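You operate a simulated robot arm through the tools that you are given. There is no shell and no other tool. Be economical: measure what you need, move in short steps, check, and stop when the job is done.

You run a simulated two-armed robot. Do the job below in one go: nothing can be reset, and whatever is moved stays where it is left.

Task
Load the film roll on the blue hub and set the tension to RUN.
Fine: hold the hub still; brake slide off, roll fully down on the spindle, brake on again; harm nothing.

It is judged by the outcome, as a careful person would: the job done as asked, and still so three seconds after it is handed in. It fails if anything else is knocked over, pushed out of place, dropped, spilled or broken.

Robot
Two 7-joint arms with two-finger parallel grippers on one trunk, on a base that drives. Base frame: it is fixed to the floor where the robot stands at the start and does not move with it; the origin is under the middle of the robot, x ahead of it, y to its left, z up. Lengths are in m, angles in degrees, forces in N, time in s.
The left shoulder is at the start at [0.07, 0.163, 1.095], the right one opposite. With the tool pointing down near the work surface each hand reaches from about 0.1 to 0.68 m from the robot's upright axis, wherever it stands, measured 20 degrees to its own side. Places, roughly: blue square-grip plug [1.25, 0.25, 0.75]; green splitter box [1.25, 0.25, 0.75]; purple tint knob [0.8, 0.3, 0.4]; red brake slide [0.5, 0.1, 0.8]; red on-off key [0.8, 0.3, 0.4]; teal store key [0.8, 0.3, 0.4]; white level knob [1.4, 0.2, 0.8]; yellow dimmer slide [0.7, 0.3, 0.4]; yellow mute key [1.4, 0.1, 0.8]; yellow tension knob [0.5, 0.2, 0.8]. Payload 3.43 kg a hand.
Tool frame (each hand has its own): the origin (TCP) lies between the finger pads and is the grasp point; the fingertips stand 0.034 m ahead of it; z points along the fingers, y is the line along which they close. Largest opening 0.128 m; finger width 0.024, thickness 0.012; the body of the gripper, 0.048 by 0.13 m, starts 0.096 m behind the TCP.
Orientation is that of the tool frame in the base frame, as a unit quaternion [x, y, z, w]. With the fingers straight down and closing along the base's y, the tool's x points along the base's -x, its y along +y and its z along -z.

Tools
- The arms move only by the tool play_rows. It takes "left_targets", "right_targets" or both (then of equal length, played together; a hand with none holds still); each is a list of rows, each a list of 7 numbers: the shift along the tool's x, y, z in m, then the turn, a rotation vector about the tool's x, y, z in rad, then the finger opening in m, from 0 to 0.128. In form: [[x, y, z, wx, wy, wz, jaw], ...]. A call has 1 to 10 rows; each row is the pose to reach, as a shift and turn from the pose commanded when the call began, along the tool's axes at that moment. Rows are played at 5 a second. More than 0.05 m and 8.6 degrees between two rows, or a gripper value outside its range, and nothing of the call is played. Where a pose cannot be reached the arm comes as near as it can. A force on the tool above 40 N (or 10 N above the force at the start of the call, whichever is more), or a blocked arm, ends the call early, and 0.2 s more pass. The fingers move at their own pace (about 0.153 m/s each) and stop on an object; they squeeze with about 30 N. The grip force told is the motor's: it shows also when the fingers shut on nothing. Time passes only in rows, and 0.2 s behind the last, so rows that repeat a pose let the fingers close. The reply holds the time, the measured pose of the TCP, the force on the tool along the base axes, the opening and the grip force, in the units named above and with some noise, with the torque about the TCP (base axes, N m) and any sound that the robot's microphone picked up, and new pictures: "views" is both (left out), scene, wrist or none (wrist: the cameras of the hands that moved).
- Cameras (640 x 400 px; columns grow to the right, rows downward): "scene" is now at [0.1388, 0.0223, 1.3382]; the picture's right is [0.27, -0.96, 0.00], its down [-0.55, -0.16, -0.82] and it looks along [0.79, 0.22, -0.57] (base axes); focal length 249 px, centre (320, 200). "left" rides on the left gripper at [0.076, 0.011, -0.16] in its tool frame; the picture's right is [-0.15, 0.99, 0.00], its down [-0.88, -0.13, -0.46] and it looks along [-0.45, -0.07, 0.89] (tool axes); focal length 234 px, centre (320, 200). "right" rides on the right gripper at [0.076, -0.011, -0.16] in its tool frame; the picture's right is [0.15, 0.99, 0.00], its down [-0.88, 0.13, -0.46] and it looks along [-0.45, 0.07, 0.89] (tool axes); focal length 234 px, centre (320, 200). There is no depth. A picture from a camera that has moved, and an enlarged one, comes with that camera's place and axes in the base frame and with its lens. The place of the scene camera against the robot may be out by one fixed shift of up to 0.018 m in any direction.
- raise_lower(by): slides the trunk up (or, below 0, down) by that many m; the arms and the scene camera ride with it, the base frame stays. It gives what a move gives, with no picture.
- roll_base(legs): drives the robot by 1 to 6 legs, each [ahead, left, turn to the left] in m, m and degrees, along the robot's own axes; the way and the turn of a leg run together, so that a leg with both is an arc; at most 1.5 m and 180 degrees a leg. The arms and the cameras ride along, it lands a little off, and it stops where it bumps. It gives what a move gives, and a new picture of the scene camera.
- head_to(pan, tilt): turns the head with the scene camera to pan (to the left, within 86 degrees either way) and tilt (down, from -29 to 69), counted from straight ahead of the robot. It gives what a move gives, and a new picture of the scene camera.
- enlarge(camera, box): a new picture of the part [left, top, right, bottom] of that camera's present view, enlarged. It takes no simulated time.
- finish_job(): hands the job in; it is judged then, once.

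Work in short steps. Places have to be worked out from the pictures, the camera data and where the tool is seen: move nearer, look again, correct. Check each grasp and each placing, and mend what went wrong. You have 120 turns and 260 pictures in all, those below and enlarged ones among them. Open the grippers and draw the arms clear of the work before you hand the job in, unless the task says otherwise; then end with one line.

The tools are called after "Emit:" as name(argument=value, ...) on one line, values as JSON. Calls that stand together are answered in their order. play_rows: Moves the arms, as the interface text tells. Its arguments: {"type":"object","properties":{"left_targets":{"type":"array","items":{"type":"array","items":{"type":"number"}}},"right_targets":{"type":"array","items":{"type":"array","items":{"type":"number"}}},"views":{"type":"string","enum":["both","scene","wrist","none"]}},"required":[]} The other tools are called the same way: raise_lower (by) slides the trunk up or down; roll_base (legs) drives the base; head_to (pan, tilt) turns the head that bears the scene camera; enlarge (camera, box) takes an enlarged picture of a part of a camera's view; finish_job () hands the job in.

At the start:

```text
t: 0.0
left_tool_pos: [0.5008, 0.4356, 1.191]
left_tcp_rot: [-0.001, 1.0, 0.0, 0.0]
left_force: [-0.9, 0.1, 0.5]
left_wrist_torque: [0.02, 0.0, -0.01]
left_finger_gap: 0.1278
left_gripper_force: 0.2
right_tool_pos: [0.5892, 0.0207, 1.1643]
right_tcp_rot: [0.0, 1.0, 0.0, -0.001]
right_force: [-0.6, 0.0, 0.0]
right_wrist_torque: [-0.02, -0.03, -0.02]
right_finger_gap: 0.1282
right_gripper_force: 0.1
trunk travel left (down, up): [-0.575, 0.365]
robot x, y, heading: [-0.003, 0.0012, 0.1]
head pan, tilt: [15.8, 35.0]
```

scene: 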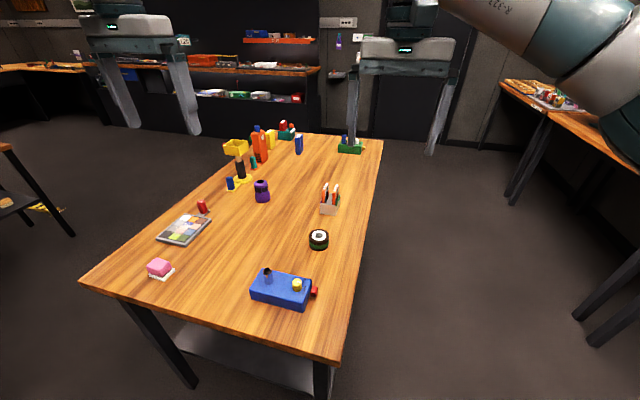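
right: 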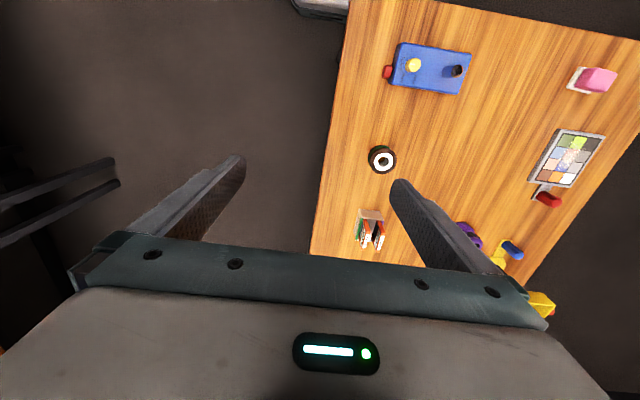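
left: 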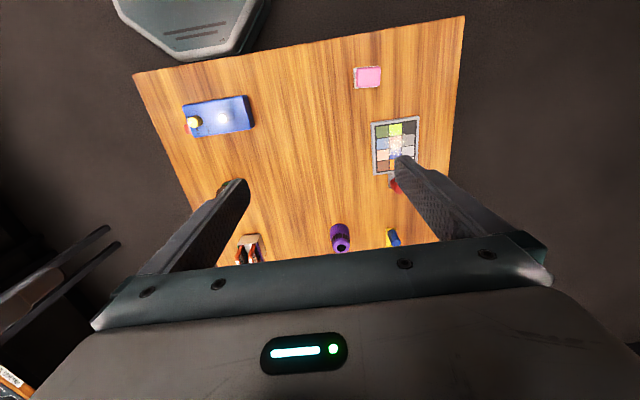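

The blue hub sits near the front edge of the table with a spindle, a yellow knob and a red slide, and the film roll is behind it. I'll take enlarged looks first.

Emit:
enlarge(camera="scene", box=[230, 220, 350, 320])

Emit:
enlarge(camera="right", box=[350, 20, 500, 190])

Emit:
enlarge(camera="left", box=[170, 80, 270, 150])

```text
4.00 times, centred on (290, 270) of scene
camera zoom: at [0.1388, 0.0223, 1.3382], right [0.27, -0.96, 0.0], down [-0.55, -0.16, -0.82], along [0.79, 0.22, -0.57], focal length 996 px, centre (440, -80)
```

zoom: 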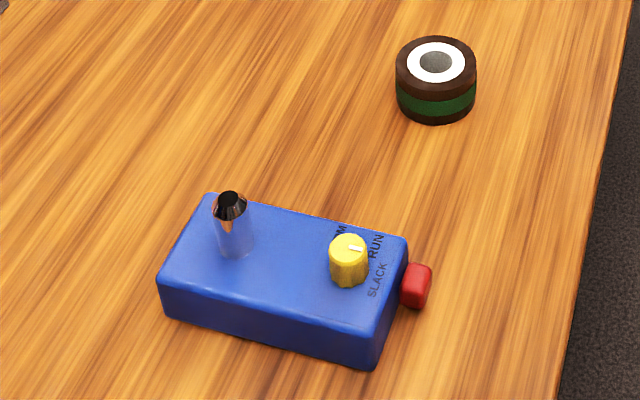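

```text
2.35 times, centred on (425, 105) of right
camera zoom: at [0.5152, 0.0079, 1.3236], right [-0.15, 0.99, 0.0], down [0.88, 0.13, 0.46], along [0.45, 0.07, -0.89], focal length 551 px, centre (73, 424)
```

zoom: 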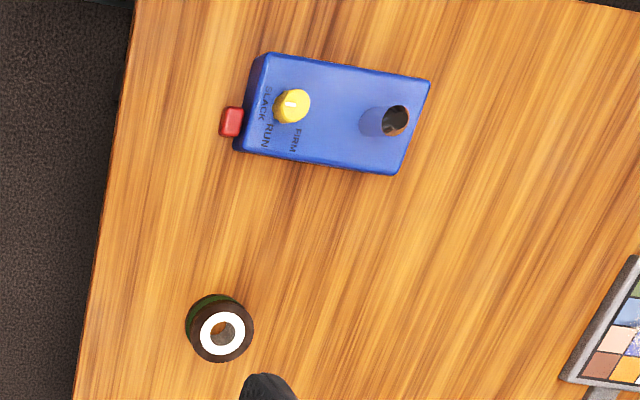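

```text
5.71 times, centred on (220, 115) of left
camera zoom: at [0.4245, 0.4469, 1.3513], right [0.15, 0.99, 0.0], down [0.88, -0.13, 0.46], along [0.45, -0.07, -0.89], focal length 1338 px, centre (891, 686)
```

zoom: 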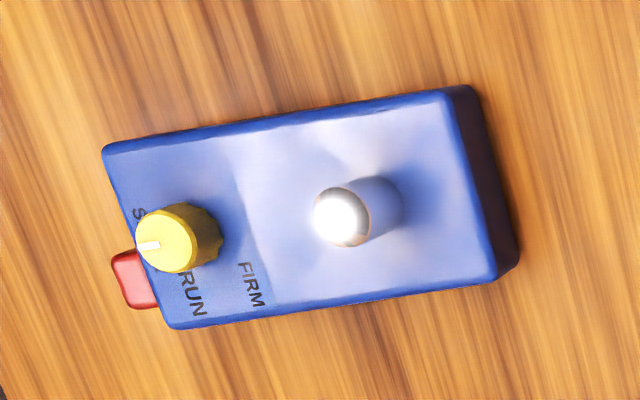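

The hub's spindle top comes out near (0.463, 0.244, 0.855), the knob near (0.464, 0.172, 0.838), and the roll's top near (0.663, 0.184, 0.785). I'll bring the right hand back and down for a closer look at the slide.

Emit:
play_rows(right_targets=[[0.032, -0.003, 0.03, 0, 0, 0, 0.128], [0.064, -0.006, 0.06, 0, 0, 0, 0.128], [0.096, -0.01, 0.09, 0, 0, 0, 0.128], [0.128, -0.013, 0.12, 0, 0, 0, 0.128], [0.16, -0.016, 0.15, 0, 0, 0, 0.128], [0.19, -0.02, 0.18, 0, 0, 0, 0.128]], views="wrist")

```text
t: 1.4
left_tool_pos: [0.5014, 0.4346, 1.1928]
left_tcp_rot: [0.0, 1.0, 0.0, 0.001]
left_force: [-1.0, -0.6, -0.2]
left_wrist_torque: [-0.01, -0.01, -0.01]
left_finger_gap: 0.1278
left_gripper_force: 0.1
right_tool_pos: [0.4014, 0.0006, 0.985]
right_tcp_rot: [0.0, 1.0, 0.001, 0.001]
right_force: [-0.3, -0.8, 0.6]
right_wrist_torque: [-0.02, -0.02, 0.03]
right_finger_gap: 0.128
right_gripper_force: 0.0
trunk travel left (down, up): [-0.575, 0.365]
robot x, y, heading: [-0.0001, 0.0016, -0.2]
head pan, tilt: [15.8, 35.0]
camera right: at [0.3266, -0.0116, 1.1443], right [-0.15, 0.99, 0.0], down [0.88, 0.13, 0.46], along [0.45, 0.07, -0.89], focal length 234 px, centre (320, 200)
```

right: 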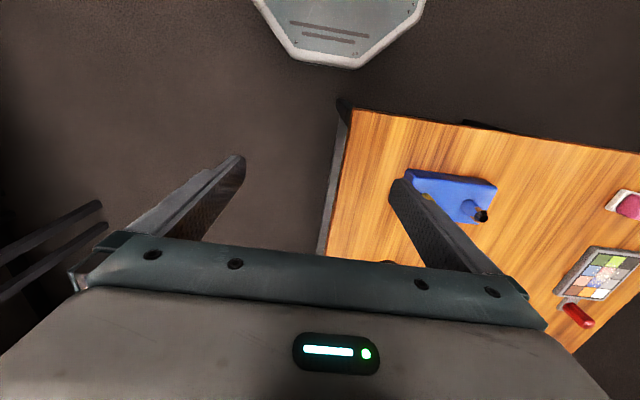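

The finger hides the slide. I'll tilt the right hand 45° toward +y, so the hub shows between the open fingers, and move it forward a little.

Emit:
play_rows(right_targets=[[-0.013, -0.008, 0.0, -0.13, 0, 0, 0.128], [-0.026, -0.016, 0.0, -0.26, 0, 0, 0.128], [-0.04, -0.024, 0.005, -0.39, 0, 0, 0.128], [-0.053, -0.032, 0.015, -0.52, 0, 0, 0.128], [-0.066, -0.04, 0.025, -0.65, 0, 0, 0.128], [-0.08, -0.04, 0.035, -0.785, 0, 0, 0.128]], views="wrist")

```text
t: 2.8
left_tool_pos: [0.5011, 0.4349, 1.1919]
left_tcp_rot: [-0.001, 1.0, 0.0, 0.0]
left_force: [0.0, -0.5, 0.5]
left_wrist_torque: [0.01, 0.04, 0.01]
left_finger_gap: 0.1279
left_gripper_force: 0.0
right_tool_pos: [0.4797, -0.0403, 0.9494]
right_tcp_rot: [0.0, 0.924, 0.383, 0.001]
right_force: [-0.2, -0.1, 0.1]
right_wrist_torque: [0.02, 0.01, 0.01]
right_finger_gap: 0.1279
right_gripper_force: 0.1
trunk travel left (down, up): [-0.575, 0.365]
robot x, y, heading: [0.0002, 0.0029, 0.1]
head pan, tilt: [15.8, 35.0]
camera right: at [0.4054, -0.1626, 1.0537], right [-0.15, 0.7, 0.7], down [0.88, -0.23, 0.41], along [0.45, 0.68, -0.58], focal length 234 px, centre (320, 200)
```

right: 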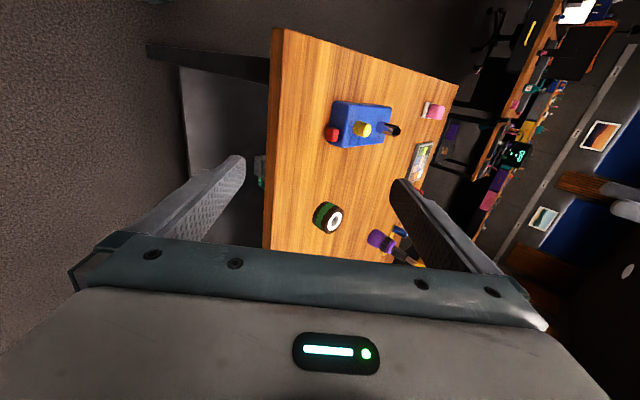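

Now the hub's right side is in clear view; I'll enlarge it.

Emit:
enlarge(camera="right", box=[300, 80, 430, 160])

Emit:
enlarge(camera="right", box=[300, 190, 360, 240])

```text
4.92 times, centred on (365, 120) of right
camera zoom: at [0.4054, -0.1626, 1.0537], right [-0.15, 0.7, 0.7], down [0.88, -0.23, 0.41], along [0.45, 0.68, -0.58], focal length 1153 px, centre (98, 594)
```

zoom: 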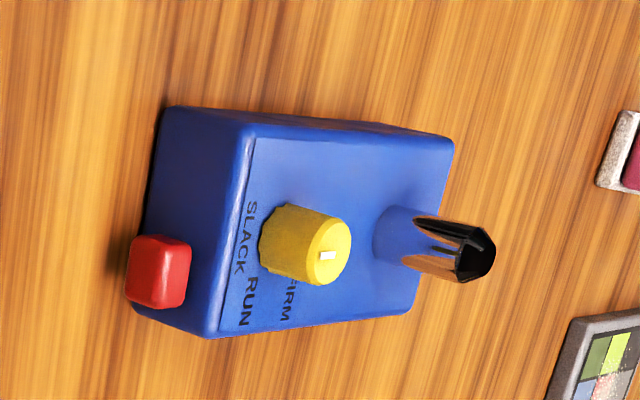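

```text
8.00 times, centred on (330, 215) of right
camera zoom: at [0.4054, -0.1626, 1.0537], right [-0.15, 0.7, 0.7], down [0.88, -0.23, 0.41], along [0.45, 0.68, -0.58], focal length 1873 px, centre (240, 80)
```

zoom: 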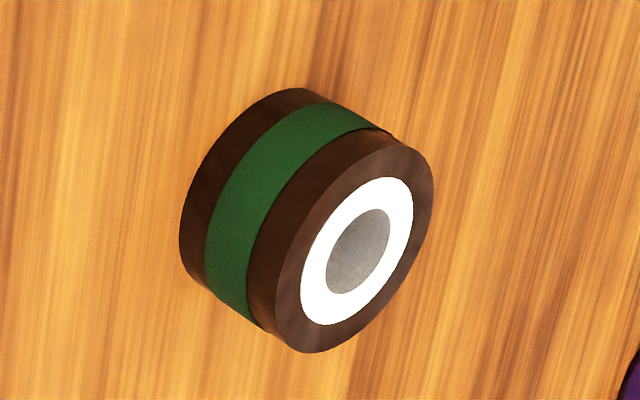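

The slide is a red block on the hub's -y face, toward its +x end; its travel direction isn't clear. I'll tilt further and drop a little to view that face more squarely.

Emit:
play_rows(right_targets=[[0.003, -0.025, 0.004, -0.11, 0, 0, 0.128], [0.005, -0.05, 0.007, -0.22, 0, 0, 0.128], [0.008, -0.075, 0.01, -0.33, 0, 0, 0.128], [0.01, -0.099, 0.014, -0.44, 0, 0, 0.128]], views="wrist")

Emit:
enlarge(camera="right", box=[290, 90, 430, 190])

```text
t: 3.8
left_tool_pos: [0.5004, 0.4345, 1.1922]
left_tcp_rot: [-0.001, 1.0, 0.001, -0.001]
left_force: [0.6, 0.3, 0.0]
left_wrist_torque: [0.01, 0.02, 0.02]
left_finger_gap: 0.1279
left_gripper_force: 0.1
right_tool_pos: [0.4711, -0.1013, 0.8696]
right_tcp_rot: [-0.001, 0.817, 0.576, 0.0]
right_force: [0.3, 0.0, -0.5]
right_wrist_torque: [0.05, -0.01, 0.02]
right_finger_gap: 0.128
right_gripper_force: 0.0
trunk travel left (down, up): [-0.575, 0.365]
robot x, y, heading: [-0.0017, -0.0013, -0.0]
head pan, tilt: [15.8, 35.0]
camera right: at [0.3963, -0.2557, 0.9115], right [-0.15, 0.33, 0.93], down [0.88, -0.39, 0.28], along [0.45, 0.86, -0.24], focal length 234 px, centre (320, 200)
```

right: 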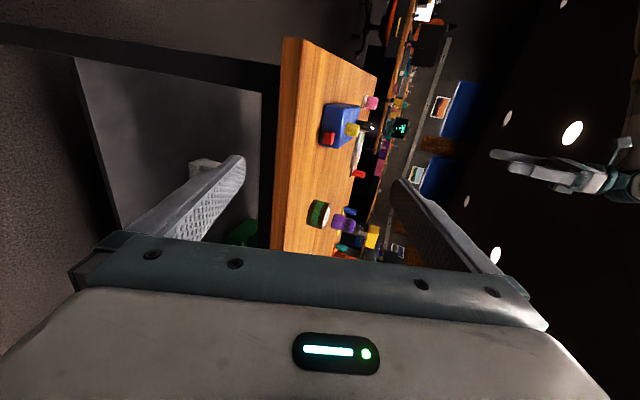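

```text
4.00 times, centred on (360, 140) of right
camera zoom: at [0.3963, -0.2557, 0.9115], right [-0.15, 0.33, 0.93], down [0.88, -0.39, 0.28], along [0.45, 0.86, -0.24], focal length 937 px, centre (160, 440)
```

zoom: 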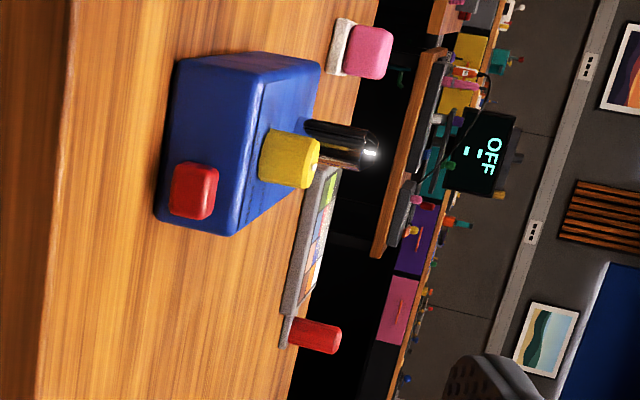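

No track shows, but the hub is axis-aligned: x 0.429–0.498, y 0.142–0.277, top about 0.81. The slide is near (0.480, 0.134, 0.797). I'll turn the left hand to come in from +y, 30° below level and closing along x, so it can hold the hub's left end.

Emit:
play_rows(left_targets=[[0.003, 0.003, 0.02, 0.0583, 0.0583, -0.1009, 0.128], [0.006, 0.006, 0.04, 0.1165, 0.1165, -0.2018, 0.128], [0.009, 0.009, 0.06, 0.1748, 0.1748, -0.3027, 0.128], [0.012, 0.012, 0.08, 0.233, 0.233, -0.4036, 0.128], [0.015, 0.015, 0.1, 0.2913, 0.2913, -0.5045, 0.128], [0.018, 0.018, 0.12, 0.3495, 0.3495, -0.6054, 0.128], [0.02, 0.02, 0.14, 0.4078, 0.4078, -0.7063, 0.128]], views="none")

Emit:
play_rows(left_targets=[[0, 0, 0, 0.0583, 0.0583, -0.1009, 0.128], [0, 0, 0, 0.1165, 0.1165, -0.2018, 0.128], [0, 0, 0, 0.1748, 0.1748, -0.3027, 0.128], [0, 0, 0, 0.233, 0.233, -0.4036, 0.128], [0, 0, 0, 0.2913, 0.2913, -0.5045, 0.128], [0, 0, 0, 0.3495, 0.3495, -0.6054, 0.128], [0, 0, 0, 0.4078, 0.4078, -0.7063, 0.128]], views="both")

```text
t: 5.4
left_tool_pos: [0.4795, 0.4563, 1.0525]
left_tcp_rot: [-0.342, 0.897, -0.197, -0.197]
left_force: [-0.1, 0.9, 0.2]
left_wrist_torque: [-0.03, -0.03, 0.01]
left_finger_gap: 0.1279
left_gripper_force: 0.1
right_tool_pos: [0.4712, -0.0995, 0.8679]
right_tcp_rot: [-0.001, 0.818, 0.575, 0.0]
right_force: [0.0, 0.6, -0.7]
right_wrist_torque: [0.04, -0.01, -0.01]
right_finger_gap: 0.1279
right_gripper_force: 0.1
trunk travel left (down, up): [-0.575, 0.365]
robot x, y, heading: [-0.0012, -0.0016, 0.1]
head pan, tilt: [15.8, 35.0]
```

```text
t: 7.0
left_tool_pos: [0.4807, 0.4553, 1.0522]
left_tcp_rot: [0.613, -0.611, 0.354, 0.354]
left_force: [0.0, 0.8, 0.2]
left_wrist_torque: [0.02, -0.01, 0.01]
left_finger_gap: 0.1279
left_gripper_force: 0.1
right_tool_pos: [0.47, -0.0996, 0.8686]
right_tcp_rot: [0.0, 0.818, 0.575, 0.0]
right_force: [0.3, -0.2, 0.6]
right_wrist_torque: [0.0, -0.01, -0.01]
right_finger_gap: 0.1282
right_gripper_force: 0.0
trunk travel left (down, up): [-0.575, 0.365]
robot x, y, heading: [0.0026, -0.0005, -0.0]
head pan, tilt: [15.8, 35.0]
camera scene: at [0.1383, 0.0229, 1.3383], right [0.27, -0.96, 0.0], down [-0.55, -0.16, -0.82], along [0.79, 0.22, -0.57], focal length 249 px, centre (320, 200)
camera left: at [0.4685, 0.5568, 1.1975], right [-0.99, 0.07, -0.13], down [0.13, 0.83, -0.54], along [0.07, -0.55, -0.83], focal length 234 px, centre (320, 200)
```

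scene: 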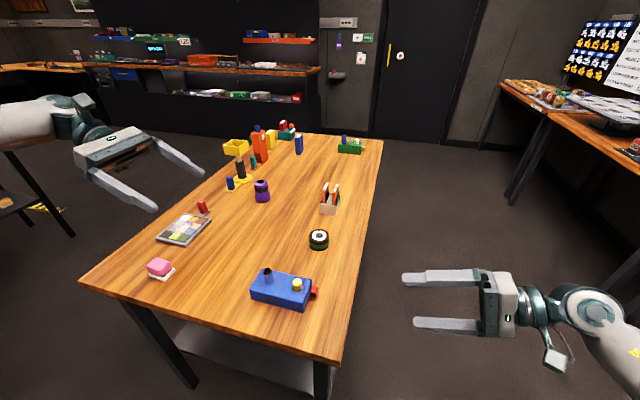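
left: 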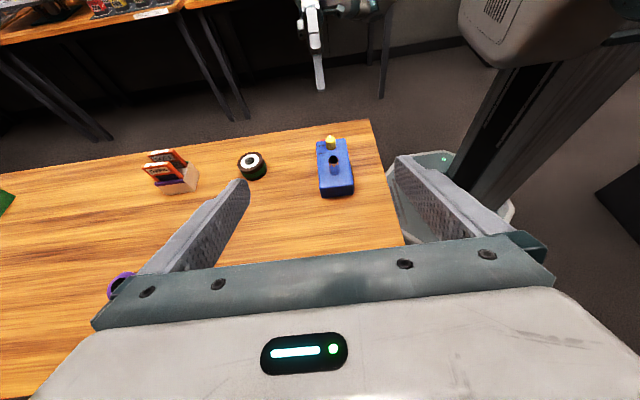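

The left orientation is right. I'll move to a pre-grasp about 0.12 m back along the approach, near (0.463, 0.366, 0.86).

Emit:
play_rows(left_targets=[[-0.024, 0.004, 0.035, 0, 0, 0, 0.128], [-0.049, 0.008, 0.07, 0, 0, 0, 0.128], [-0.073, 0.012, 0.104, 0, 0, 0, 0.128], [-0.098, 0.015, 0.138, 0, 0, 0, 0.128], [-0.122, 0.018, 0.173, 0, 0, 0, 0.128]], views="both")

Emit:
enlarge(camera="left", box=[220, 80, 440, 230])

```text
t: 8.2
left_tool_pos: [0.463, 0.3655, 0.8573]
left_tcp_rot: [0.613, -0.612, 0.354, 0.353]
left_force: [0.2, 0.1, -0.6]
left_wrist_torque: [0.02, -0.04, 0.01]
left_finger_gap: 0.1279
left_gripper_force: 0.0
right_tool_pos: [0.4717, -0.0994, 0.8678]
right_tcp_rot: [0.0, 0.818, 0.575, 0.0]
right_force: [0.2, 0.2, 0.0]
right_wrist_torque: [0.01, 0.03, -0.01]
right_finger_gap: 0.1279
right_gripper_force: 0.1
trunk travel left (down, up): [-0.575, 0.365]
robot x, y, heading: [0.0016, 0.0022, 0.1]
head pan, tilt: [15.8, 35.0]
camera scene: at [0.1396, 0.0226, 1.3382], right [0.27, -0.96, 0.0], down [-0.55, -0.16, -0.82], along [0.79, 0.22, -0.57], focal length 249 px, centre (320, 200)
camera left: at [0.4513, 0.4666, 1.0041], right [-0.99, 0.07, -0.13], down [0.13, 0.83, -0.53], along [0.07, -0.55, -0.84], focal length 234 px, centre (320, 200)
```

scene: 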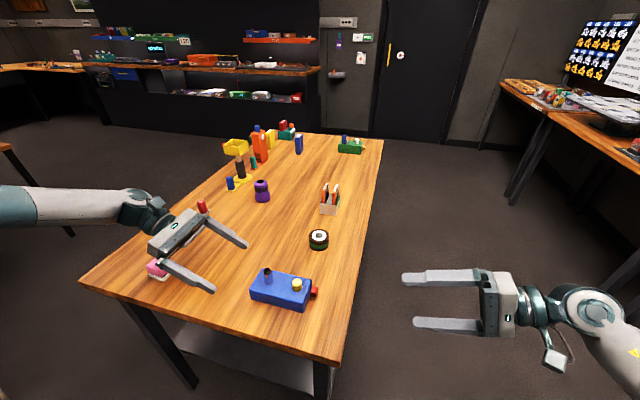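
left: 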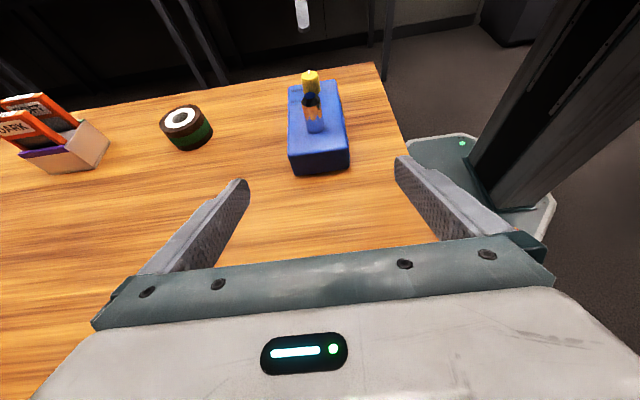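

```text
2.67 times, centred on (330, 155) of left
camera zoom: at [0.4513, 0.4666, 1.0041], right [-0.99, 0.07, -0.13], down [0.13, 0.83, -0.53], along [0.07, -0.55, -0.84], focal length 624 px, centre (293, 320)
```

zoom: 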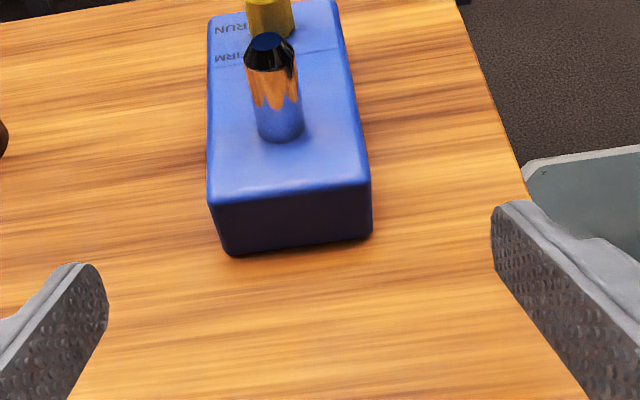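

The hub's end sits centred between the fingers; refined heights are table ≈0.776, hub top ≈0.818 and roll top ≈0.812. I'll go in with the fingers open to about (0.463, 0.265, 0.812).

Emit:
play_rows(left_targets=[[0.003, 0, 0.03, 0, 0, 0, 0.128], [0.006, 0, 0.06, 0, 0, 0, 0.128], [0.009, 0, 0.085, 0, 0, 0, 0.128], [0.011, 0, 0.1095, 0, 0, 0, 0.128]], views="both")

Emit:
enlarge(camera="scene", box=[180, 220, 340, 320])

```text
t: 9.2
left_tool_pos: [0.4535, 0.2706, 0.8255]
left_tcp_rot: [0.614, -0.612, 0.353, 0.352]
left_force: [-0.1, 0.4, 0.2]
left_wrist_torque: [0.02, -0.01, -0.03]
left_finger_gap: 0.128
left_gripper_force: 0.0
left hand out of reach, approached as far as the arm can: row 4
right_tool_pos: [0.469, -0.1006, 0.8692]
right_tcp_rot: [0.0, 0.818, 0.575, 0.0]
right_force: [0.1, -0.5, 0.0]
right_wrist_torque: [0.06, 0.03, -0.02]
right_finger_gap: 0.1277
right_gripper_force: 0.0
trunk travel left (down, up): [-0.575, 0.365]
robot x, y, heading: [0.0009, -0.0012, -0.2]
head pan, tilt: [15.8, 35.0]
camera scene: at [0.1385, 0.022, 1.3383], right [0.27, -0.96, 0.0], down [-0.55, -0.16, -0.82], along [0.79, 0.22, -0.57], focal length 249 px, centre (320, 200)
camera left: at [0.4419, 0.3697, 0.9711], right [-0.99, 0.07, -0.13], down [0.13, 0.84, -0.53], along [0.07, -0.54, -0.84], focal length 234 px, centre (320, 200)
```

scene: 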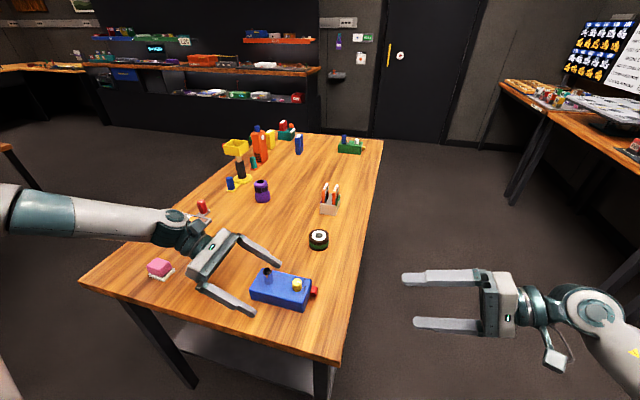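
left: 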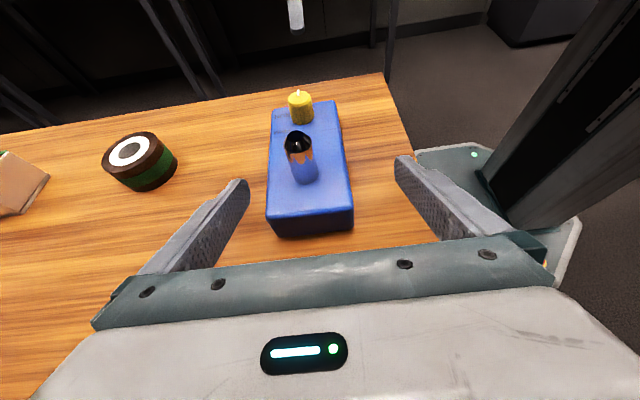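

```text
4.00 times, centred on (260, 270) of scene
camera zoom: at [0.1385, 0.022, 1.3383], right [0.27, -0.96, 0.0], down [-0.55, -0.16, -0.82], along [0.79, 0.22, -0.57], focal length 996 px, centre (560, -80)
```

zoom: 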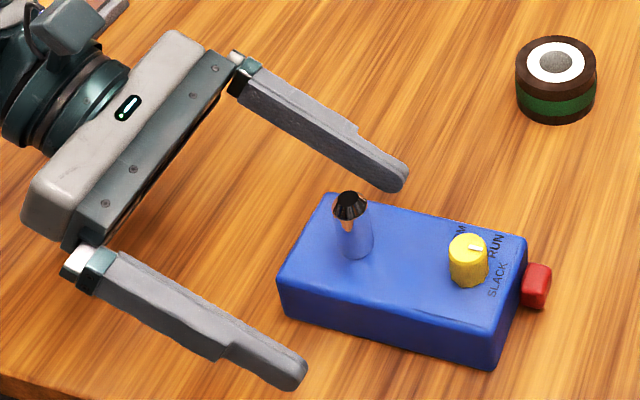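

The left arm falls about 14 mm short at its reach limit. I'll back up and away a bit, lower the trunk 0.08 m so the same pose sits higher relative to the shoulder, and try again.

Emit:
play_rows(left_targets=[[0.018, 0, -0.028, 0, 0, 0, 0.128], [0.037, 0, -0.056, 0, 0, 0, 0.128], [0.054, 0, -0.066, 0, 0, 0, 0.128]], views="none")

Emit:
raise_lower(by=-0.08)

```text
t: 10.0
left_tool_pos: [0.456, 0.3008, 0.9061]
left_tcp_rot: [0.613, -0.612, 0.354, 0.353]
left_force: [0.1, 0.8, -0.5]
left_wrist_torque: [0.02, 0.0, -0.02]
left_finger_gap: 0.1281
left_gripper_force: 0.0
right_tool_pos: [0.4714, -0.1, 0.8687]
right_tcp_rot: [0.0, 0.818, 0.575, 0.0]
right_force: [0.7, -0.1, -0.2]
right_wrist_torque: [0.03, 0.03, 0.01]
right_finger_gap: 0.1282
right_gripper_force: 0.1
trunk travel left (down, up): [-0.575, 0.365]
robot x, y, heading: [0.0012, -0.0005, 0.0]
head pan, tilt: [15.8, 35.0]
```

```text
t: 11.2
left_tool_pos: [0.4549, 0.3006, 0.8263]
left_tcp_rot: [0.613, -0.612, 0.354, 0.353]
left_force: [0.2, -0.3, -0.2]
left_wrist_torque: [-0.02, 0.01, 0.01]
left_finger_gap: 0.1281
left_gripper_force: 0.1
right_tool_pos: [0.4695, -0.1, 0.7904]
right_tcp_rot: [0.0, 0.818, 0.575, 0.0]
right_force: [-0.8, -0.7, 0.1]
right_wrist_torque: [0.0, 0.03, 0.02]
right_finger_gap: 0.1282
right_gripper_force: 0.0
trunk travel left (down, up): [-0.495, 0.445]
robot x, y, heading: [-0.0025, 0.0007, 0.2]
head pan, tilt: [15.8, 35.0]
```

Now at (0.455, 0.301, 0.826) with the shoulder lower; retrying the hold pose.

Emit:
play_rows(left_targets=[[0.003, -0.004, 0.019, 0, 0, 0, 0.128], [0.0054, -0.008, 0.038, 0, 0, 0, 0.128]], views="wrist")

```text
t: 11.8
left_tool_pos: [0.4634, 0.2646, 0.8112]
left_tcp_rot: [0.613, -0.612, 0.353, 0.353]
left_force: [0.0, -0.4, -0.1]
left_wrist_torque: [-0.01, -0.03, 0.01]
left_finger_gap: 0.128
left_gripper_force: 0.0
right_tool_pos: [0.4706, -0.0996, 0.7895]
right_tcp_rot: [0.001, 0.818, 0.575, 0.0]
right_force: [0.3, -0.2, -0.1]
right_wrist_torque: [-0.01, 0.01, 0.0]
right_finger_gap: 0.1282
right_gripper_force: 0.1
trunk travel left (down, up): [-0.495, 0.445]
robot x, y, heading: [0.002, 0.0002, -0.1]
head pan, tilt: [15.8, 35.0]
camera left: at [0.4512, 0.3653, 0.9569], right [-0.99, 0.07, -0.13], down [0.13, 0.84, -0.53], along [0.07, -0.55, -0.84], focal length 234 px, centre (320, 200)
```

left: 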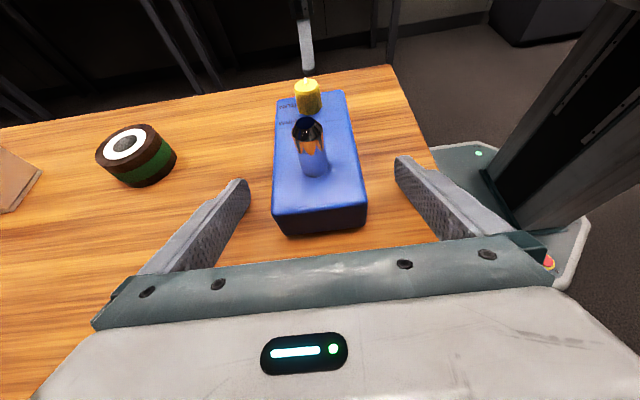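

The pose is reached and the hub is centred between the fingers. I'll narrow to 0.08 to check centring before squeezing.

Emit:
play_rows(left_targets=[[0, 0, 0, 0, 0, 0, 0.08], [0, 0, 0, 0, 0, 0, 0.08]], views="wrist")

Emit:
enlarge(camera="left", box=[220, 80, 420, 260])

```text
t: 12.4
left_tool_pos: [0.4631, 0.2643, 0.8109]
left_tcp_rot: [0.613, -0.612, 0.354, 0.353]
left_force: [-0.4, -0.6, 0.7]
left_wrist_torque: [-0.01, 0.02, -0.01]
left_finger_gap: 0.08
left_gripper_force: 0.0
right_tool_pos: [0.4696, -0.0987, 0.7899]
right_tcp_rot: [0.0, 0.818, 0.575, 0.0]
right_force: [-0.4, -0.4, 0.9]
right_wrist_torque: [-0.01, 0.04, -0.02]
right_finger_gap: 0.1279
right_gripper_force: 0.0
trunk travel left (down, up): [-0.495, 0.445]
robot x, y, heading: [0.0, -0.0005, 0.1]
head pan, tilt: [15.8, 35.0]
camera left: at [0.4511, 0.3653, 0.9571], right [-0.99, 0.07, -0.13], down [0.13, 0.83, -0.53], along [0.07, -0.55, -0.84], focal length 234 px, centre (320, 200)
```

left: 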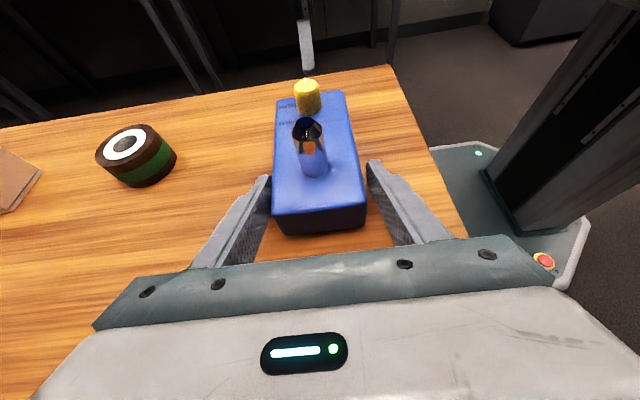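

```text
2.22 times, centred on (320, 170) of left
camera zoom: at [0.4511, 0.3653, 0.9571], right [-0.99, 0.07, -0.13], down [0.13, 0.83, -0.53], along [0.07, -0.55, -0.84], focal length 520 px, centre (320, 267)
```

zoom: 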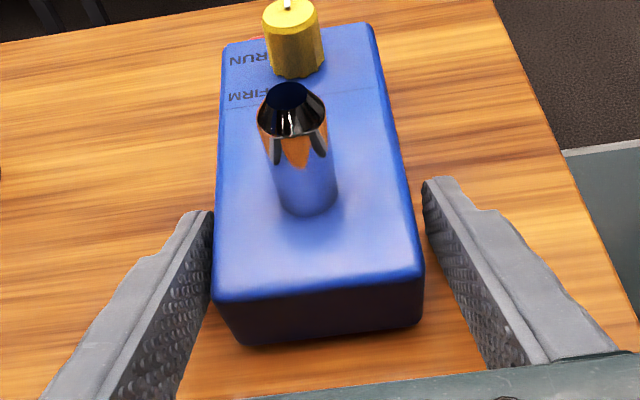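

Slightly more gap on the -x side, so I'll shift 3 mm toward +x and close on the hub.

Emit:
play_rows(left_targets=[[0, -0.003, 0, 0, 0, 0, 0.08], [0, -0.003, 0, 0, 0, 0, 0.07], [0, -0.003, 0, 0, 0, 0, 0.06], [0, -0.003, 0, 0, 0, 0, 0.06]], views="both")

Emit:
enlarge(camera="scene", box=[180, 180, 340, 280])

Emit:
enlarge(camera="left", box=[220, 80, 420, 260])

```text
t: 13.4
left_tool_pos: [0.4672, 0.2656, 0.8109]
left_tcp_rot: [-0.611, 0.613, -0.353, -0.354]
left_force: [-0.6, 0.1, -0.6]
left_wrist_torque: [-0.09, 0.08, -0.06]
left_finger_gap: 0.0695
left_gripper_force: 30.2
right_tool_pos: [0.4703, -0.0997, 0.7893]
right_tcp_rot: [0.0, 0.818, 0.575, 0.0]
right_force: [0.3, -0.5, 0.0]
right_wrist_torque: [0.0, 0.0, 0.02]
right_finger_gap: 0.128
right_gripper_force: 0.0
trunk travel left (down, up): [-0.495, 0.445]
robot x, y, heading: [-0.002, 0.0016, 0.0]
head pan, tilt: [15.8, 35.0]
camera scene: at [0.1387, 0.0222, 1.2583], right [0.27, -0.96, 0.0], down [-0.55, -0.16, -0.82], along [0.79, 0.22, -0.57], focal length 249 px, centre (320, 200)
camera left: at [0.4539, 0.3655, 0.9572], right [-0.99, 0.07, -0.13], down [0.13, 0.83, -0.53], along [0.07, -0.55, -0.84], focal length 234 px, centre (320, 200)
```

scene: 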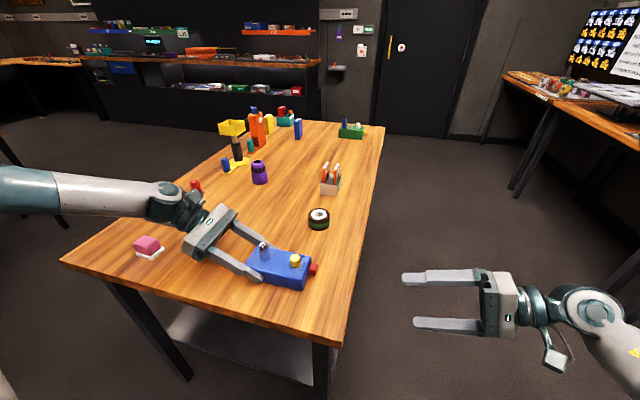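
left: 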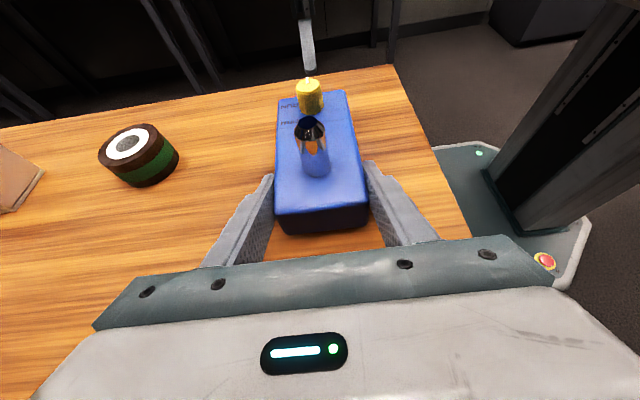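

```text
4.00 times, centred on (260, 230) of scene
camera zoom: at [0.1387, 0.0222, 1.2583], right [0.27, -0.96, 0.0], down [-0.55, -0.16, -0.82], along [0.79, 0.22, -0.57], focal length 996 px, centre (560, 80)
```

zoom: 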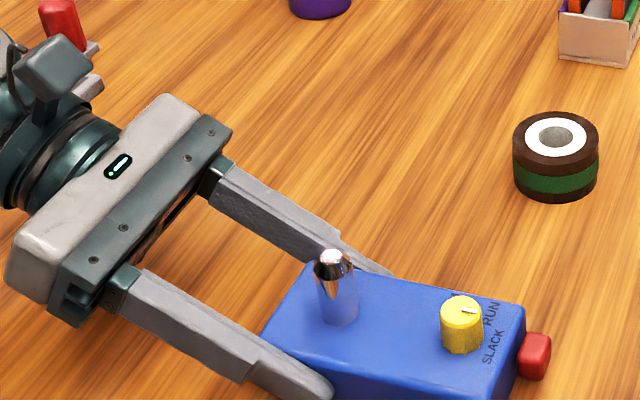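

```text
2.22 times, centred on (320, 170) of left
camera zoom: at [0.4539, 0.3655, 0.9572], right [-0.99, 0.07, -0.13], down [0.13, 0.83, -0.53], along [0.07, -0.55, -0.84], focal length 520 px, centre (320, 267)
```

zoom: 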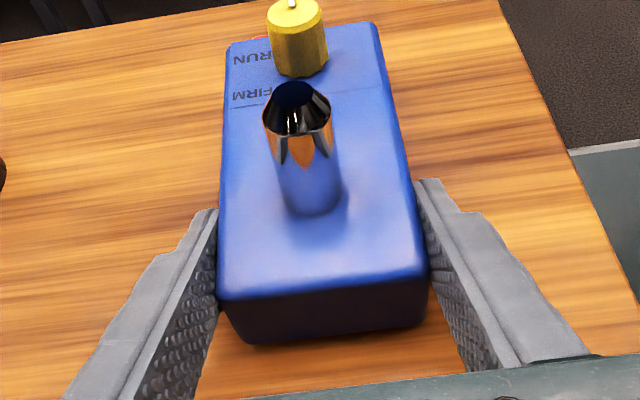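

The hub is held firmly (gap 0.0695, 30 N). Next I'll turn the right hand to close along x with a 45° downward tilt toward +y, so it can grip the slide.

Emit:
play_rows(right_targets=[[-0.002, 0.028, 0.008, 0.0285, -0.0285, 0.1287, 0.128], [-0.003, 0.056, 0.015, 0.057, -0.057, 0.2573, 0.128], [-0.005, 0.083, 0.023, 0.0855, -0.0855, 0.386, 0.128], [-0.007, 0.111, 0.031, 0.114, -0.114, 0.5147, 0.128], [-0.008, 0.138, 0.038, 0.1425, -0.1425, 0.6433, 0.128], [-0.01, 0.166, 0.046, 0.171, -0.171, 0.772, 0.128]], views="none")

Emit:
play_rows(right_targets=[[0, 0, 0, 0.0285, -0.0285, 0.1287, 0.128], [0, 0, 0, 0.057, -0.057, 0.2573, 0.128], [0, 0, 0, 0.0855, -0.0855, 0.386, 0.128], [0, 0, 0, 0.114, -0.114, 0.5147, 0.128], [0, 0, 0, 0.1425, -0.1425, 0.6433, 0.128], [0, 0, 0, 0.171, -0.171, 0.772, 0.128]], views="both")

```text
t: 14.8
left_tool_pos: [0.4664, 0.2641, 0.8119]
left_tcp_rot: [0.612, -0.612, 0.354, 0.353]
left_force: [0.2, 0.0, 0.4]
left_wrist_torque: [0.12, 0.03, -0.05]
left_finger_gap: 0.0697
left_gripper_force: 29.8
right_tool_pos: [0.4819, -0.0001, 0.9293]
right_tcp_rot: [0.356, 0.8, 0.46, -0.148]
right_force: [-0.6, 0.1, 0.0]
right_wrist_torque: [0.02, 0.01, 0.01]
right_finger_gap: 0.1282
right_gripper_force: 0.0
trunk travel left (down, up): [-0.495, 0.445]
robot x, y, heading: [-0.0007, -0.0016, -0.4]
head pan, tilt: [15.8, 35.0]
```

```text
t: 16.2
left_tool_pos: [0.4658, 0.265, 0.8125]
left_tcp_rot: [0.613, -0.612, 0.354, 0.353]
left_force: [-0.4, 1.3, 1.0]
left_wrist_torque: [0.04, 0.08, -0.01]
left_finger_gap: 0.0696
left_gripper_force: 30.3
right_tool_pos: [0.4812, -0.0013, 0.9302]
right_tcp_rot: [0.653, 0.652, 0.272, -0.272]
right_force: [0.5, -0.1, 0.3]
right_wrist_torque: [-0.04, 0.01, -0.01]
right_finger_gap: 0.1281
right_gripper_force: 0.0
trunk travel left (down, up): [-0.495, 0.445]
robot x, y, heading: [-0.0008, 0.0026, -0.0]
head pan, tilt: [15.8, 35.0]
camera scene: at [0.1387, 0.0223, 1.2582], right [0.27, -0.96, 0.0], down [-0.55, -0.16, -0.82], along [0.79, 0.22, -0.57], focal length 249 px, centre (320, 200)
camera right: at [0.4715, -0.0612, 1.0954], right [0.99, 0.1, 0.1], down [0.13, -0.94, -0.3], along [0.07, 0.31, -0.95], focal length 234 px, centre (320, 200)
```

scene: 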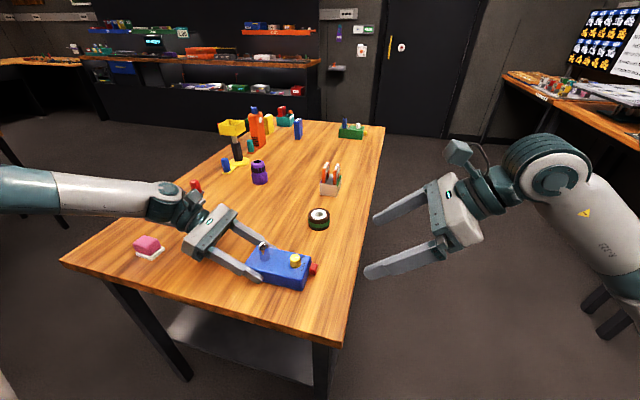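
right: 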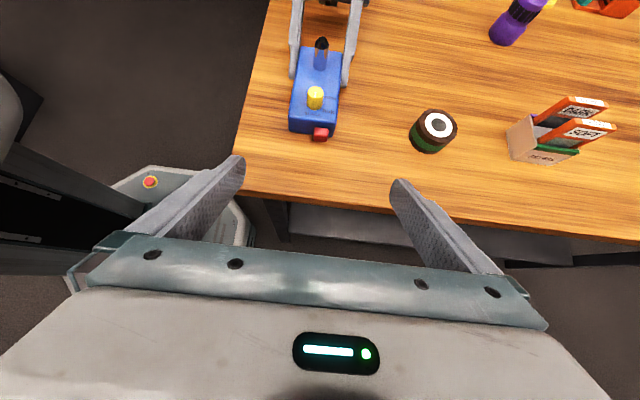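

Good view of the hub and slide from here; I'll enlarge it for labels, pointer and slide.

Emit:
enlarge(camera="right", box=[270, 70, 370, 150])

Emit:
enlarge(camera="right", box=[280, 30, 480, 160])

```text
5.00 times, centred on (320, 110) of right
camera zoom: at [0.4715, -0.0612, 1.0954], right [0.99, 0.1, 0.1], down [0.13, -0.94, -0.3], along [0.07, 0.31, -0.95], focal length 1171 px, centre (320, 650)
```

zoom: 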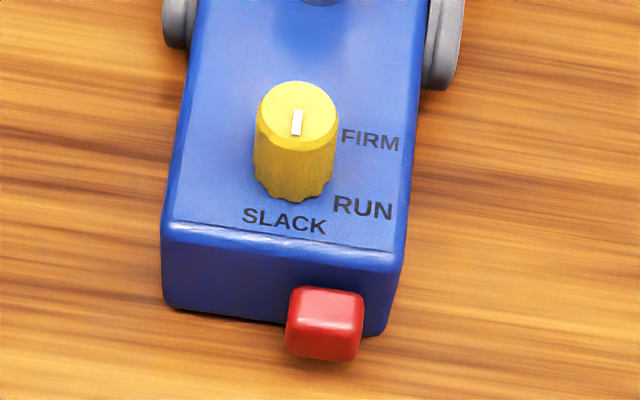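

```text
3.08 times, centred on (380, 95) of right
camera zoom: at [0.4715, -0.0612, 1.0954], right [0.99, 0.1, 0.1], down [0.13, -0.94, -0.3], along [0.07, 0.31, -0.95], focal length 720 px, centre (135, 523)
```

zoom: 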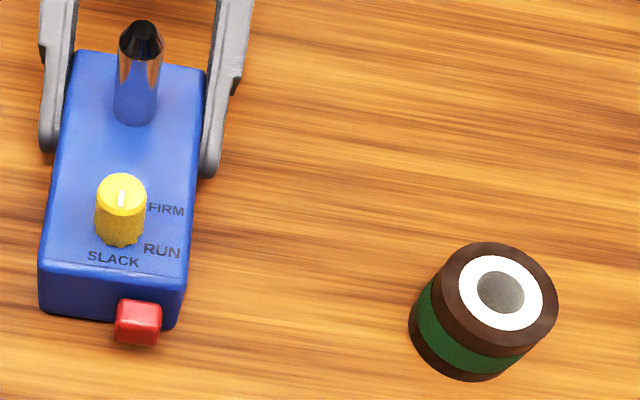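

Pointer sits at SLACK (about -95° in the base xy-plane); RUN lies around -25° to -35°, counter-clockwise from above. The slide is about 22 mm wide at x 0.472–0.494, y 0.130–0.146, z 0.788–0.808. I'll approach it along the 45° line with a 0.045 opening.

Emit:
play_rows(right_targets=[[0, 0.001, 0.035, 0, 0, 0, 0.1], [0.001, 0.002, 0.07, 0, 0, 0, 0.07], [0.001, 0.002, 0.1, 0, 0, 0, 0.045], [0.001, 0.002, 0.13, 0, 0, 0, 0.045]], views="wrist")

Emit:
enlarge(camera="right", box=[240, 100, 400, 220])

```text
t: 17.2
left_tool_pos: [0.4665, 0.2668, 0.8122]
left_tcp_rot: [-0.612, 0.613, -0.353, -0.354]
left_force: [0.7, 0.0, 0.3]
left_wrist_torque: [0.1, 0.07, -0.04]
left_finger_gap: 0.0698
left_gripper_force: 30.2
right_tool_pos: [0.4832, 0.0943, 0.8393]
right_tcp_rot: [0.652, 0.653, 0.271, -0.272]
right_force: [-1.0, 1.0, 0.6]
right_wrist_torque: [0.0, 0.0, 0.02]
right_finger_gap: 0.0453
right_gripper_force: 0.0
trunk travel left (down, up): [-0.495, 0.445]
robot x, y, heading: [0.002, 0.0001, 0.2]
head pan, tilt: [15.8, 35.0]
camera right: at [0.4727, 0.0333, 1.0046], right [0.99, 0.1, 0.1], down [0.13, -0.94, -0.3], along [0.07, 0.31, -0.95], focal length 234 px, centre (320, 200)
```

right: 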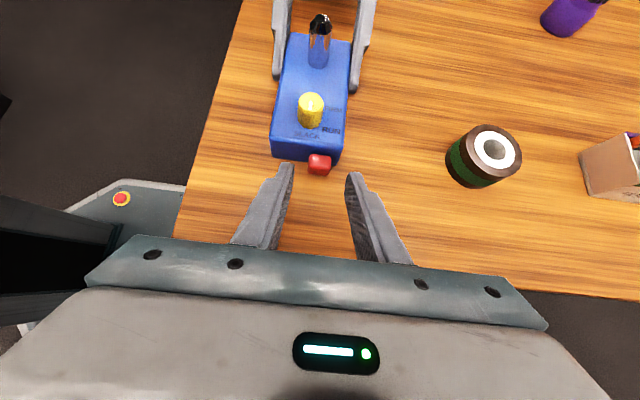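

```text
3.33 times, centred on (320, 160) of right
camera zoom: at [0.4727, 0.0333, 1.0046], right [0.99, 0.1, 0.1], down [0.13, -0.94, -0.3], along [0.07, 0.31, -0.95], focal length 781 px, centre (320, 333)
```

zoom: 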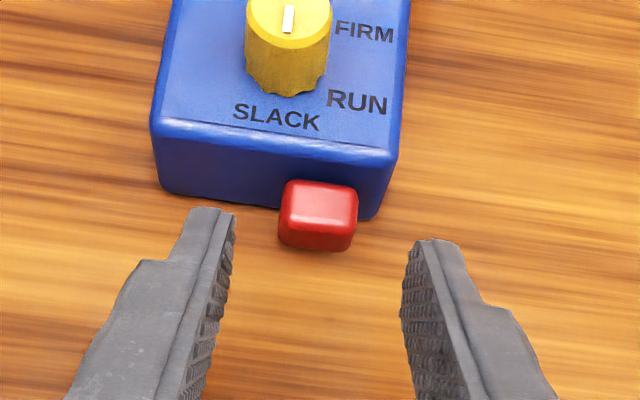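

The slide is centred between the fingers. I'll advance the last 25 mm and close on it.

Emit:
play_rows(right_targets=[[0, 0, 0.013, 0, 0, 0, 0.045], [0, 0, 0.025, 0, 0, 0, 0.045], [0, 0, 0.025, 0, 0, 0, 0.03], [0, 0, 0.025, 0, 0, 0, 0.015], [0, 0, 0.025, 0, 0, 0, 0.015]], views="wrist")

Emit:
enlarge(camera="right", box=[240, 100, 400, 220])

```text
t: 18.4
left_tool_pos: [0.467, 0.2649, 0.8123]
left_tcp_rot: [0.613, -0.613, 0.353, 0.353]
left_force: [3.6, -1.4, -0.3]
left_wrist_torque: [-0.05, 0.02, 0.37]
left_finger_gap: 0.0698
left_gripper_force: 30.7
right_tool_pos: [0.4832, 0.1113, 0.823]
right_tcp_rot: [0.652, 0.653, 0.271, -0.272]
right_force: [-2.8, 2.4, -0.9]
right_wrist_torque: [0.04, 0.04, 0.08]
right_finger_gap: 0.0208
right_gripper_force: 30.5
trunk travel left (down, up): [-0.495, 0.445]
robot x, y, heading: [0.0026, -0.0011, 0.2]
head pan, tilt: [15.8, 35.0]
camera right: at [0.4729, 0.0503, 0.9873], right [0.99, 0.1, 0.1], down [0.13, -0.94, -0.3], along [0.07, 0.31, -0.95], focal length 234 px, centre (320, 200)
```

right: 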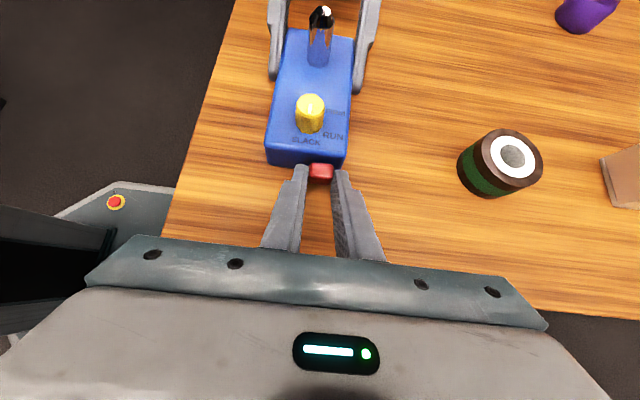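

```text
3.33 times, centred on (320, 160) of right
camera zoom: at [0.4729, 0.0503, 0.9873], right [0.99, 0.1, 0.1], down [0.13, -0.94, -0.3], along [0.07, 0.31, -0.95], focal length 781 px, centre (320, 333)
```

zoom: 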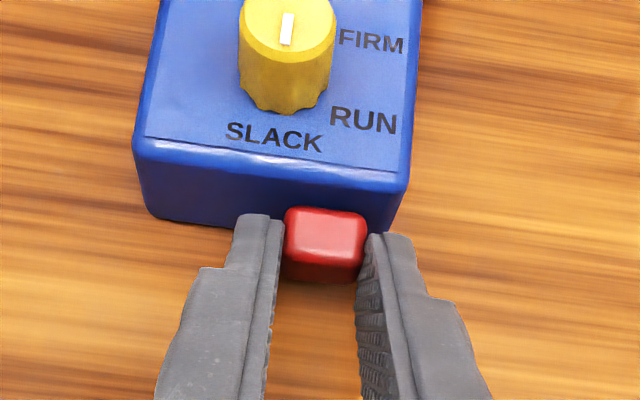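

Slide gripped (0.021 wide). I'll nudge it gently toward -x by 9 mm and watch the forces on both hands.

Emit:
play_rows(right_targets=[[0, -0.003, 0, 0, 0, 0, 0.015], [0, -0.006, 0, 0, 0, 0, 0.015], [0, -0.009, 0, 0, 0, 0, 0.015], [0, -0.009, 0, 0, 0, 0, 0.015]], views="wrist")

Emit:
enlarge(camera="right", box=[240, 100, 400, 220])

```text
t: 19.4
left_tool_pos: [0.4666, 0.2655, 0.8127]
left_tcp_rot: [0.613, -0.612, 0.354, 0.353]
left_force: [-0.4, -12.7, 0.0]
left_wrist_torque: [-0.06, 0.07, -0.17]
left_finger_gap: 0.0696
left_gripper_force: 30.1
right_tool_pos: [0.4737, 0.111, 0.822]
right_tcp_rot: [0.652, 0.653, 0.272, -0.273]
right_force: [-0.1, 12.4, -0.4]
right_wrist_torque: [0.14, -0.06, 0.03]
right_finger_gap: 0.0206
right_gripper_force: 29.6
trunk travel left (down, up): [-0.495, 0.445]
robot x, y, heading: [0.0043, -0.0024, -0.1]
head pan, tilt: [15.8, 35.0]
camera right: at [0.4645, 0.0496, 0.9874], right [0.99, 0.1, 0.1], down [0.13, -0.94, -0.31], along [0.07, 0.32, -0.95], focal length 234 px, centre (320, 200)
```

right: 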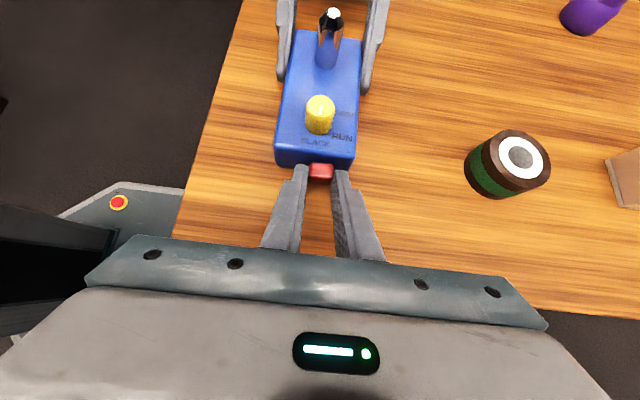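

```text
3.33 times, centred on (320, 160) of right
camera zoom: at [0.4645, 0.0496, 0.9874], right [0.99, 0.1, 0.1], down [0.13, -0.94, -0.31], along [0.07, 0.32, -0.95], focal length 781 px, centre (320, 333)
```

zoom: 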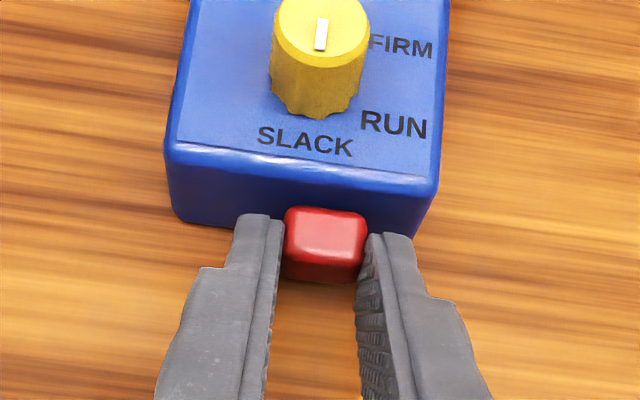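

The slide travels along -x freely. A 12 N pull along y has built up, so I'll ease 2 mm toward +y and keep sliding.

Emit:
play_rows(right_targets=[[0.0014, -0.002, 0.0014, 0, 0, 0, 0.015], [0.0014, -0.005, 0.0014, 0, 0, 0, 0.015], [0.0014, -0.008, 0.0014, 0, 0, 0, 0.015], [0.0014, -0.011, 0.0014, 0, 0, 0, 0.015]], views="wrist")

Emit:
enlarge(camera="right", box=[240, 100, 400, 220])

```text
t: 20.4
left_tool_pos: [0.466, 0.2657, 0.8112]
left_tcp_rot: [0.613, -0.612, 0.353, 0.352]
left_force: [-0.9, 20.0, 1.7]
left_wrist_torque: [-0.06, 0.44, -0.11]
left_finger_gap: 0.0698
left_gripper_force: 30.5
right_tool_pos: [0.464, 0.1118, 0.8218]
right_tcp_rot: [0.653, 0.653, 0.271, -0.27]
right_force: [0.7, -21.2, 7.2]
right_wrist_torque: [-0.28, -0.05, 0.08]
right_finger_gap: 0.0205
right_gripper_force: 29.8
trunk travel left (down, up): [-0.495, 0.445]
robot x, y, heading: [-0.0046, -0.0003, -0.2]
head pan, tilt: [15.8, 35.0]
camera right: at [0.4531, 0.0511, 0.9873], right [0.99, 0.1, 0.1], down [0.13, -0.94, -0.3], along [0.07, 0.31, -0.95], focal length 234 px, centre (320, 200)
```

right: 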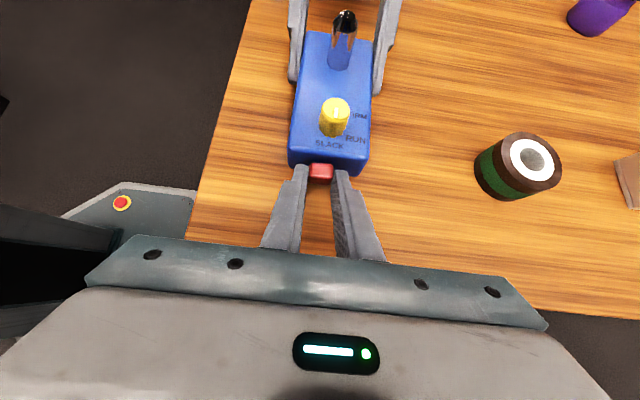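

```text
3.33 times, centred on (320, 160) of right
camera zoom: at [0.4531, 0.0511, 0.9873], right [0.99, 0.1, 0.1], down [0.13, -0.94, -0.3], along [0.07, 0.31, -0.95], focal length 781 px, centre (320, 333)
```

zoom: 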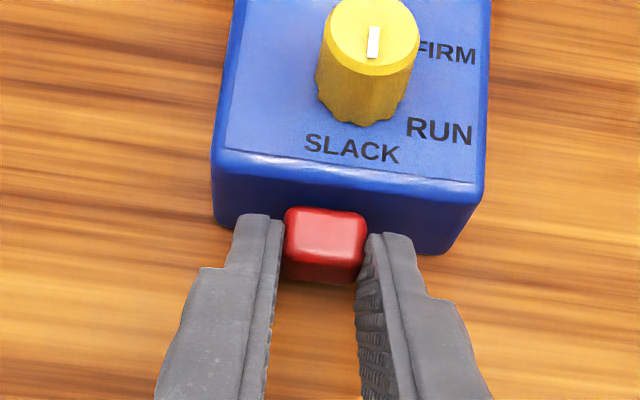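

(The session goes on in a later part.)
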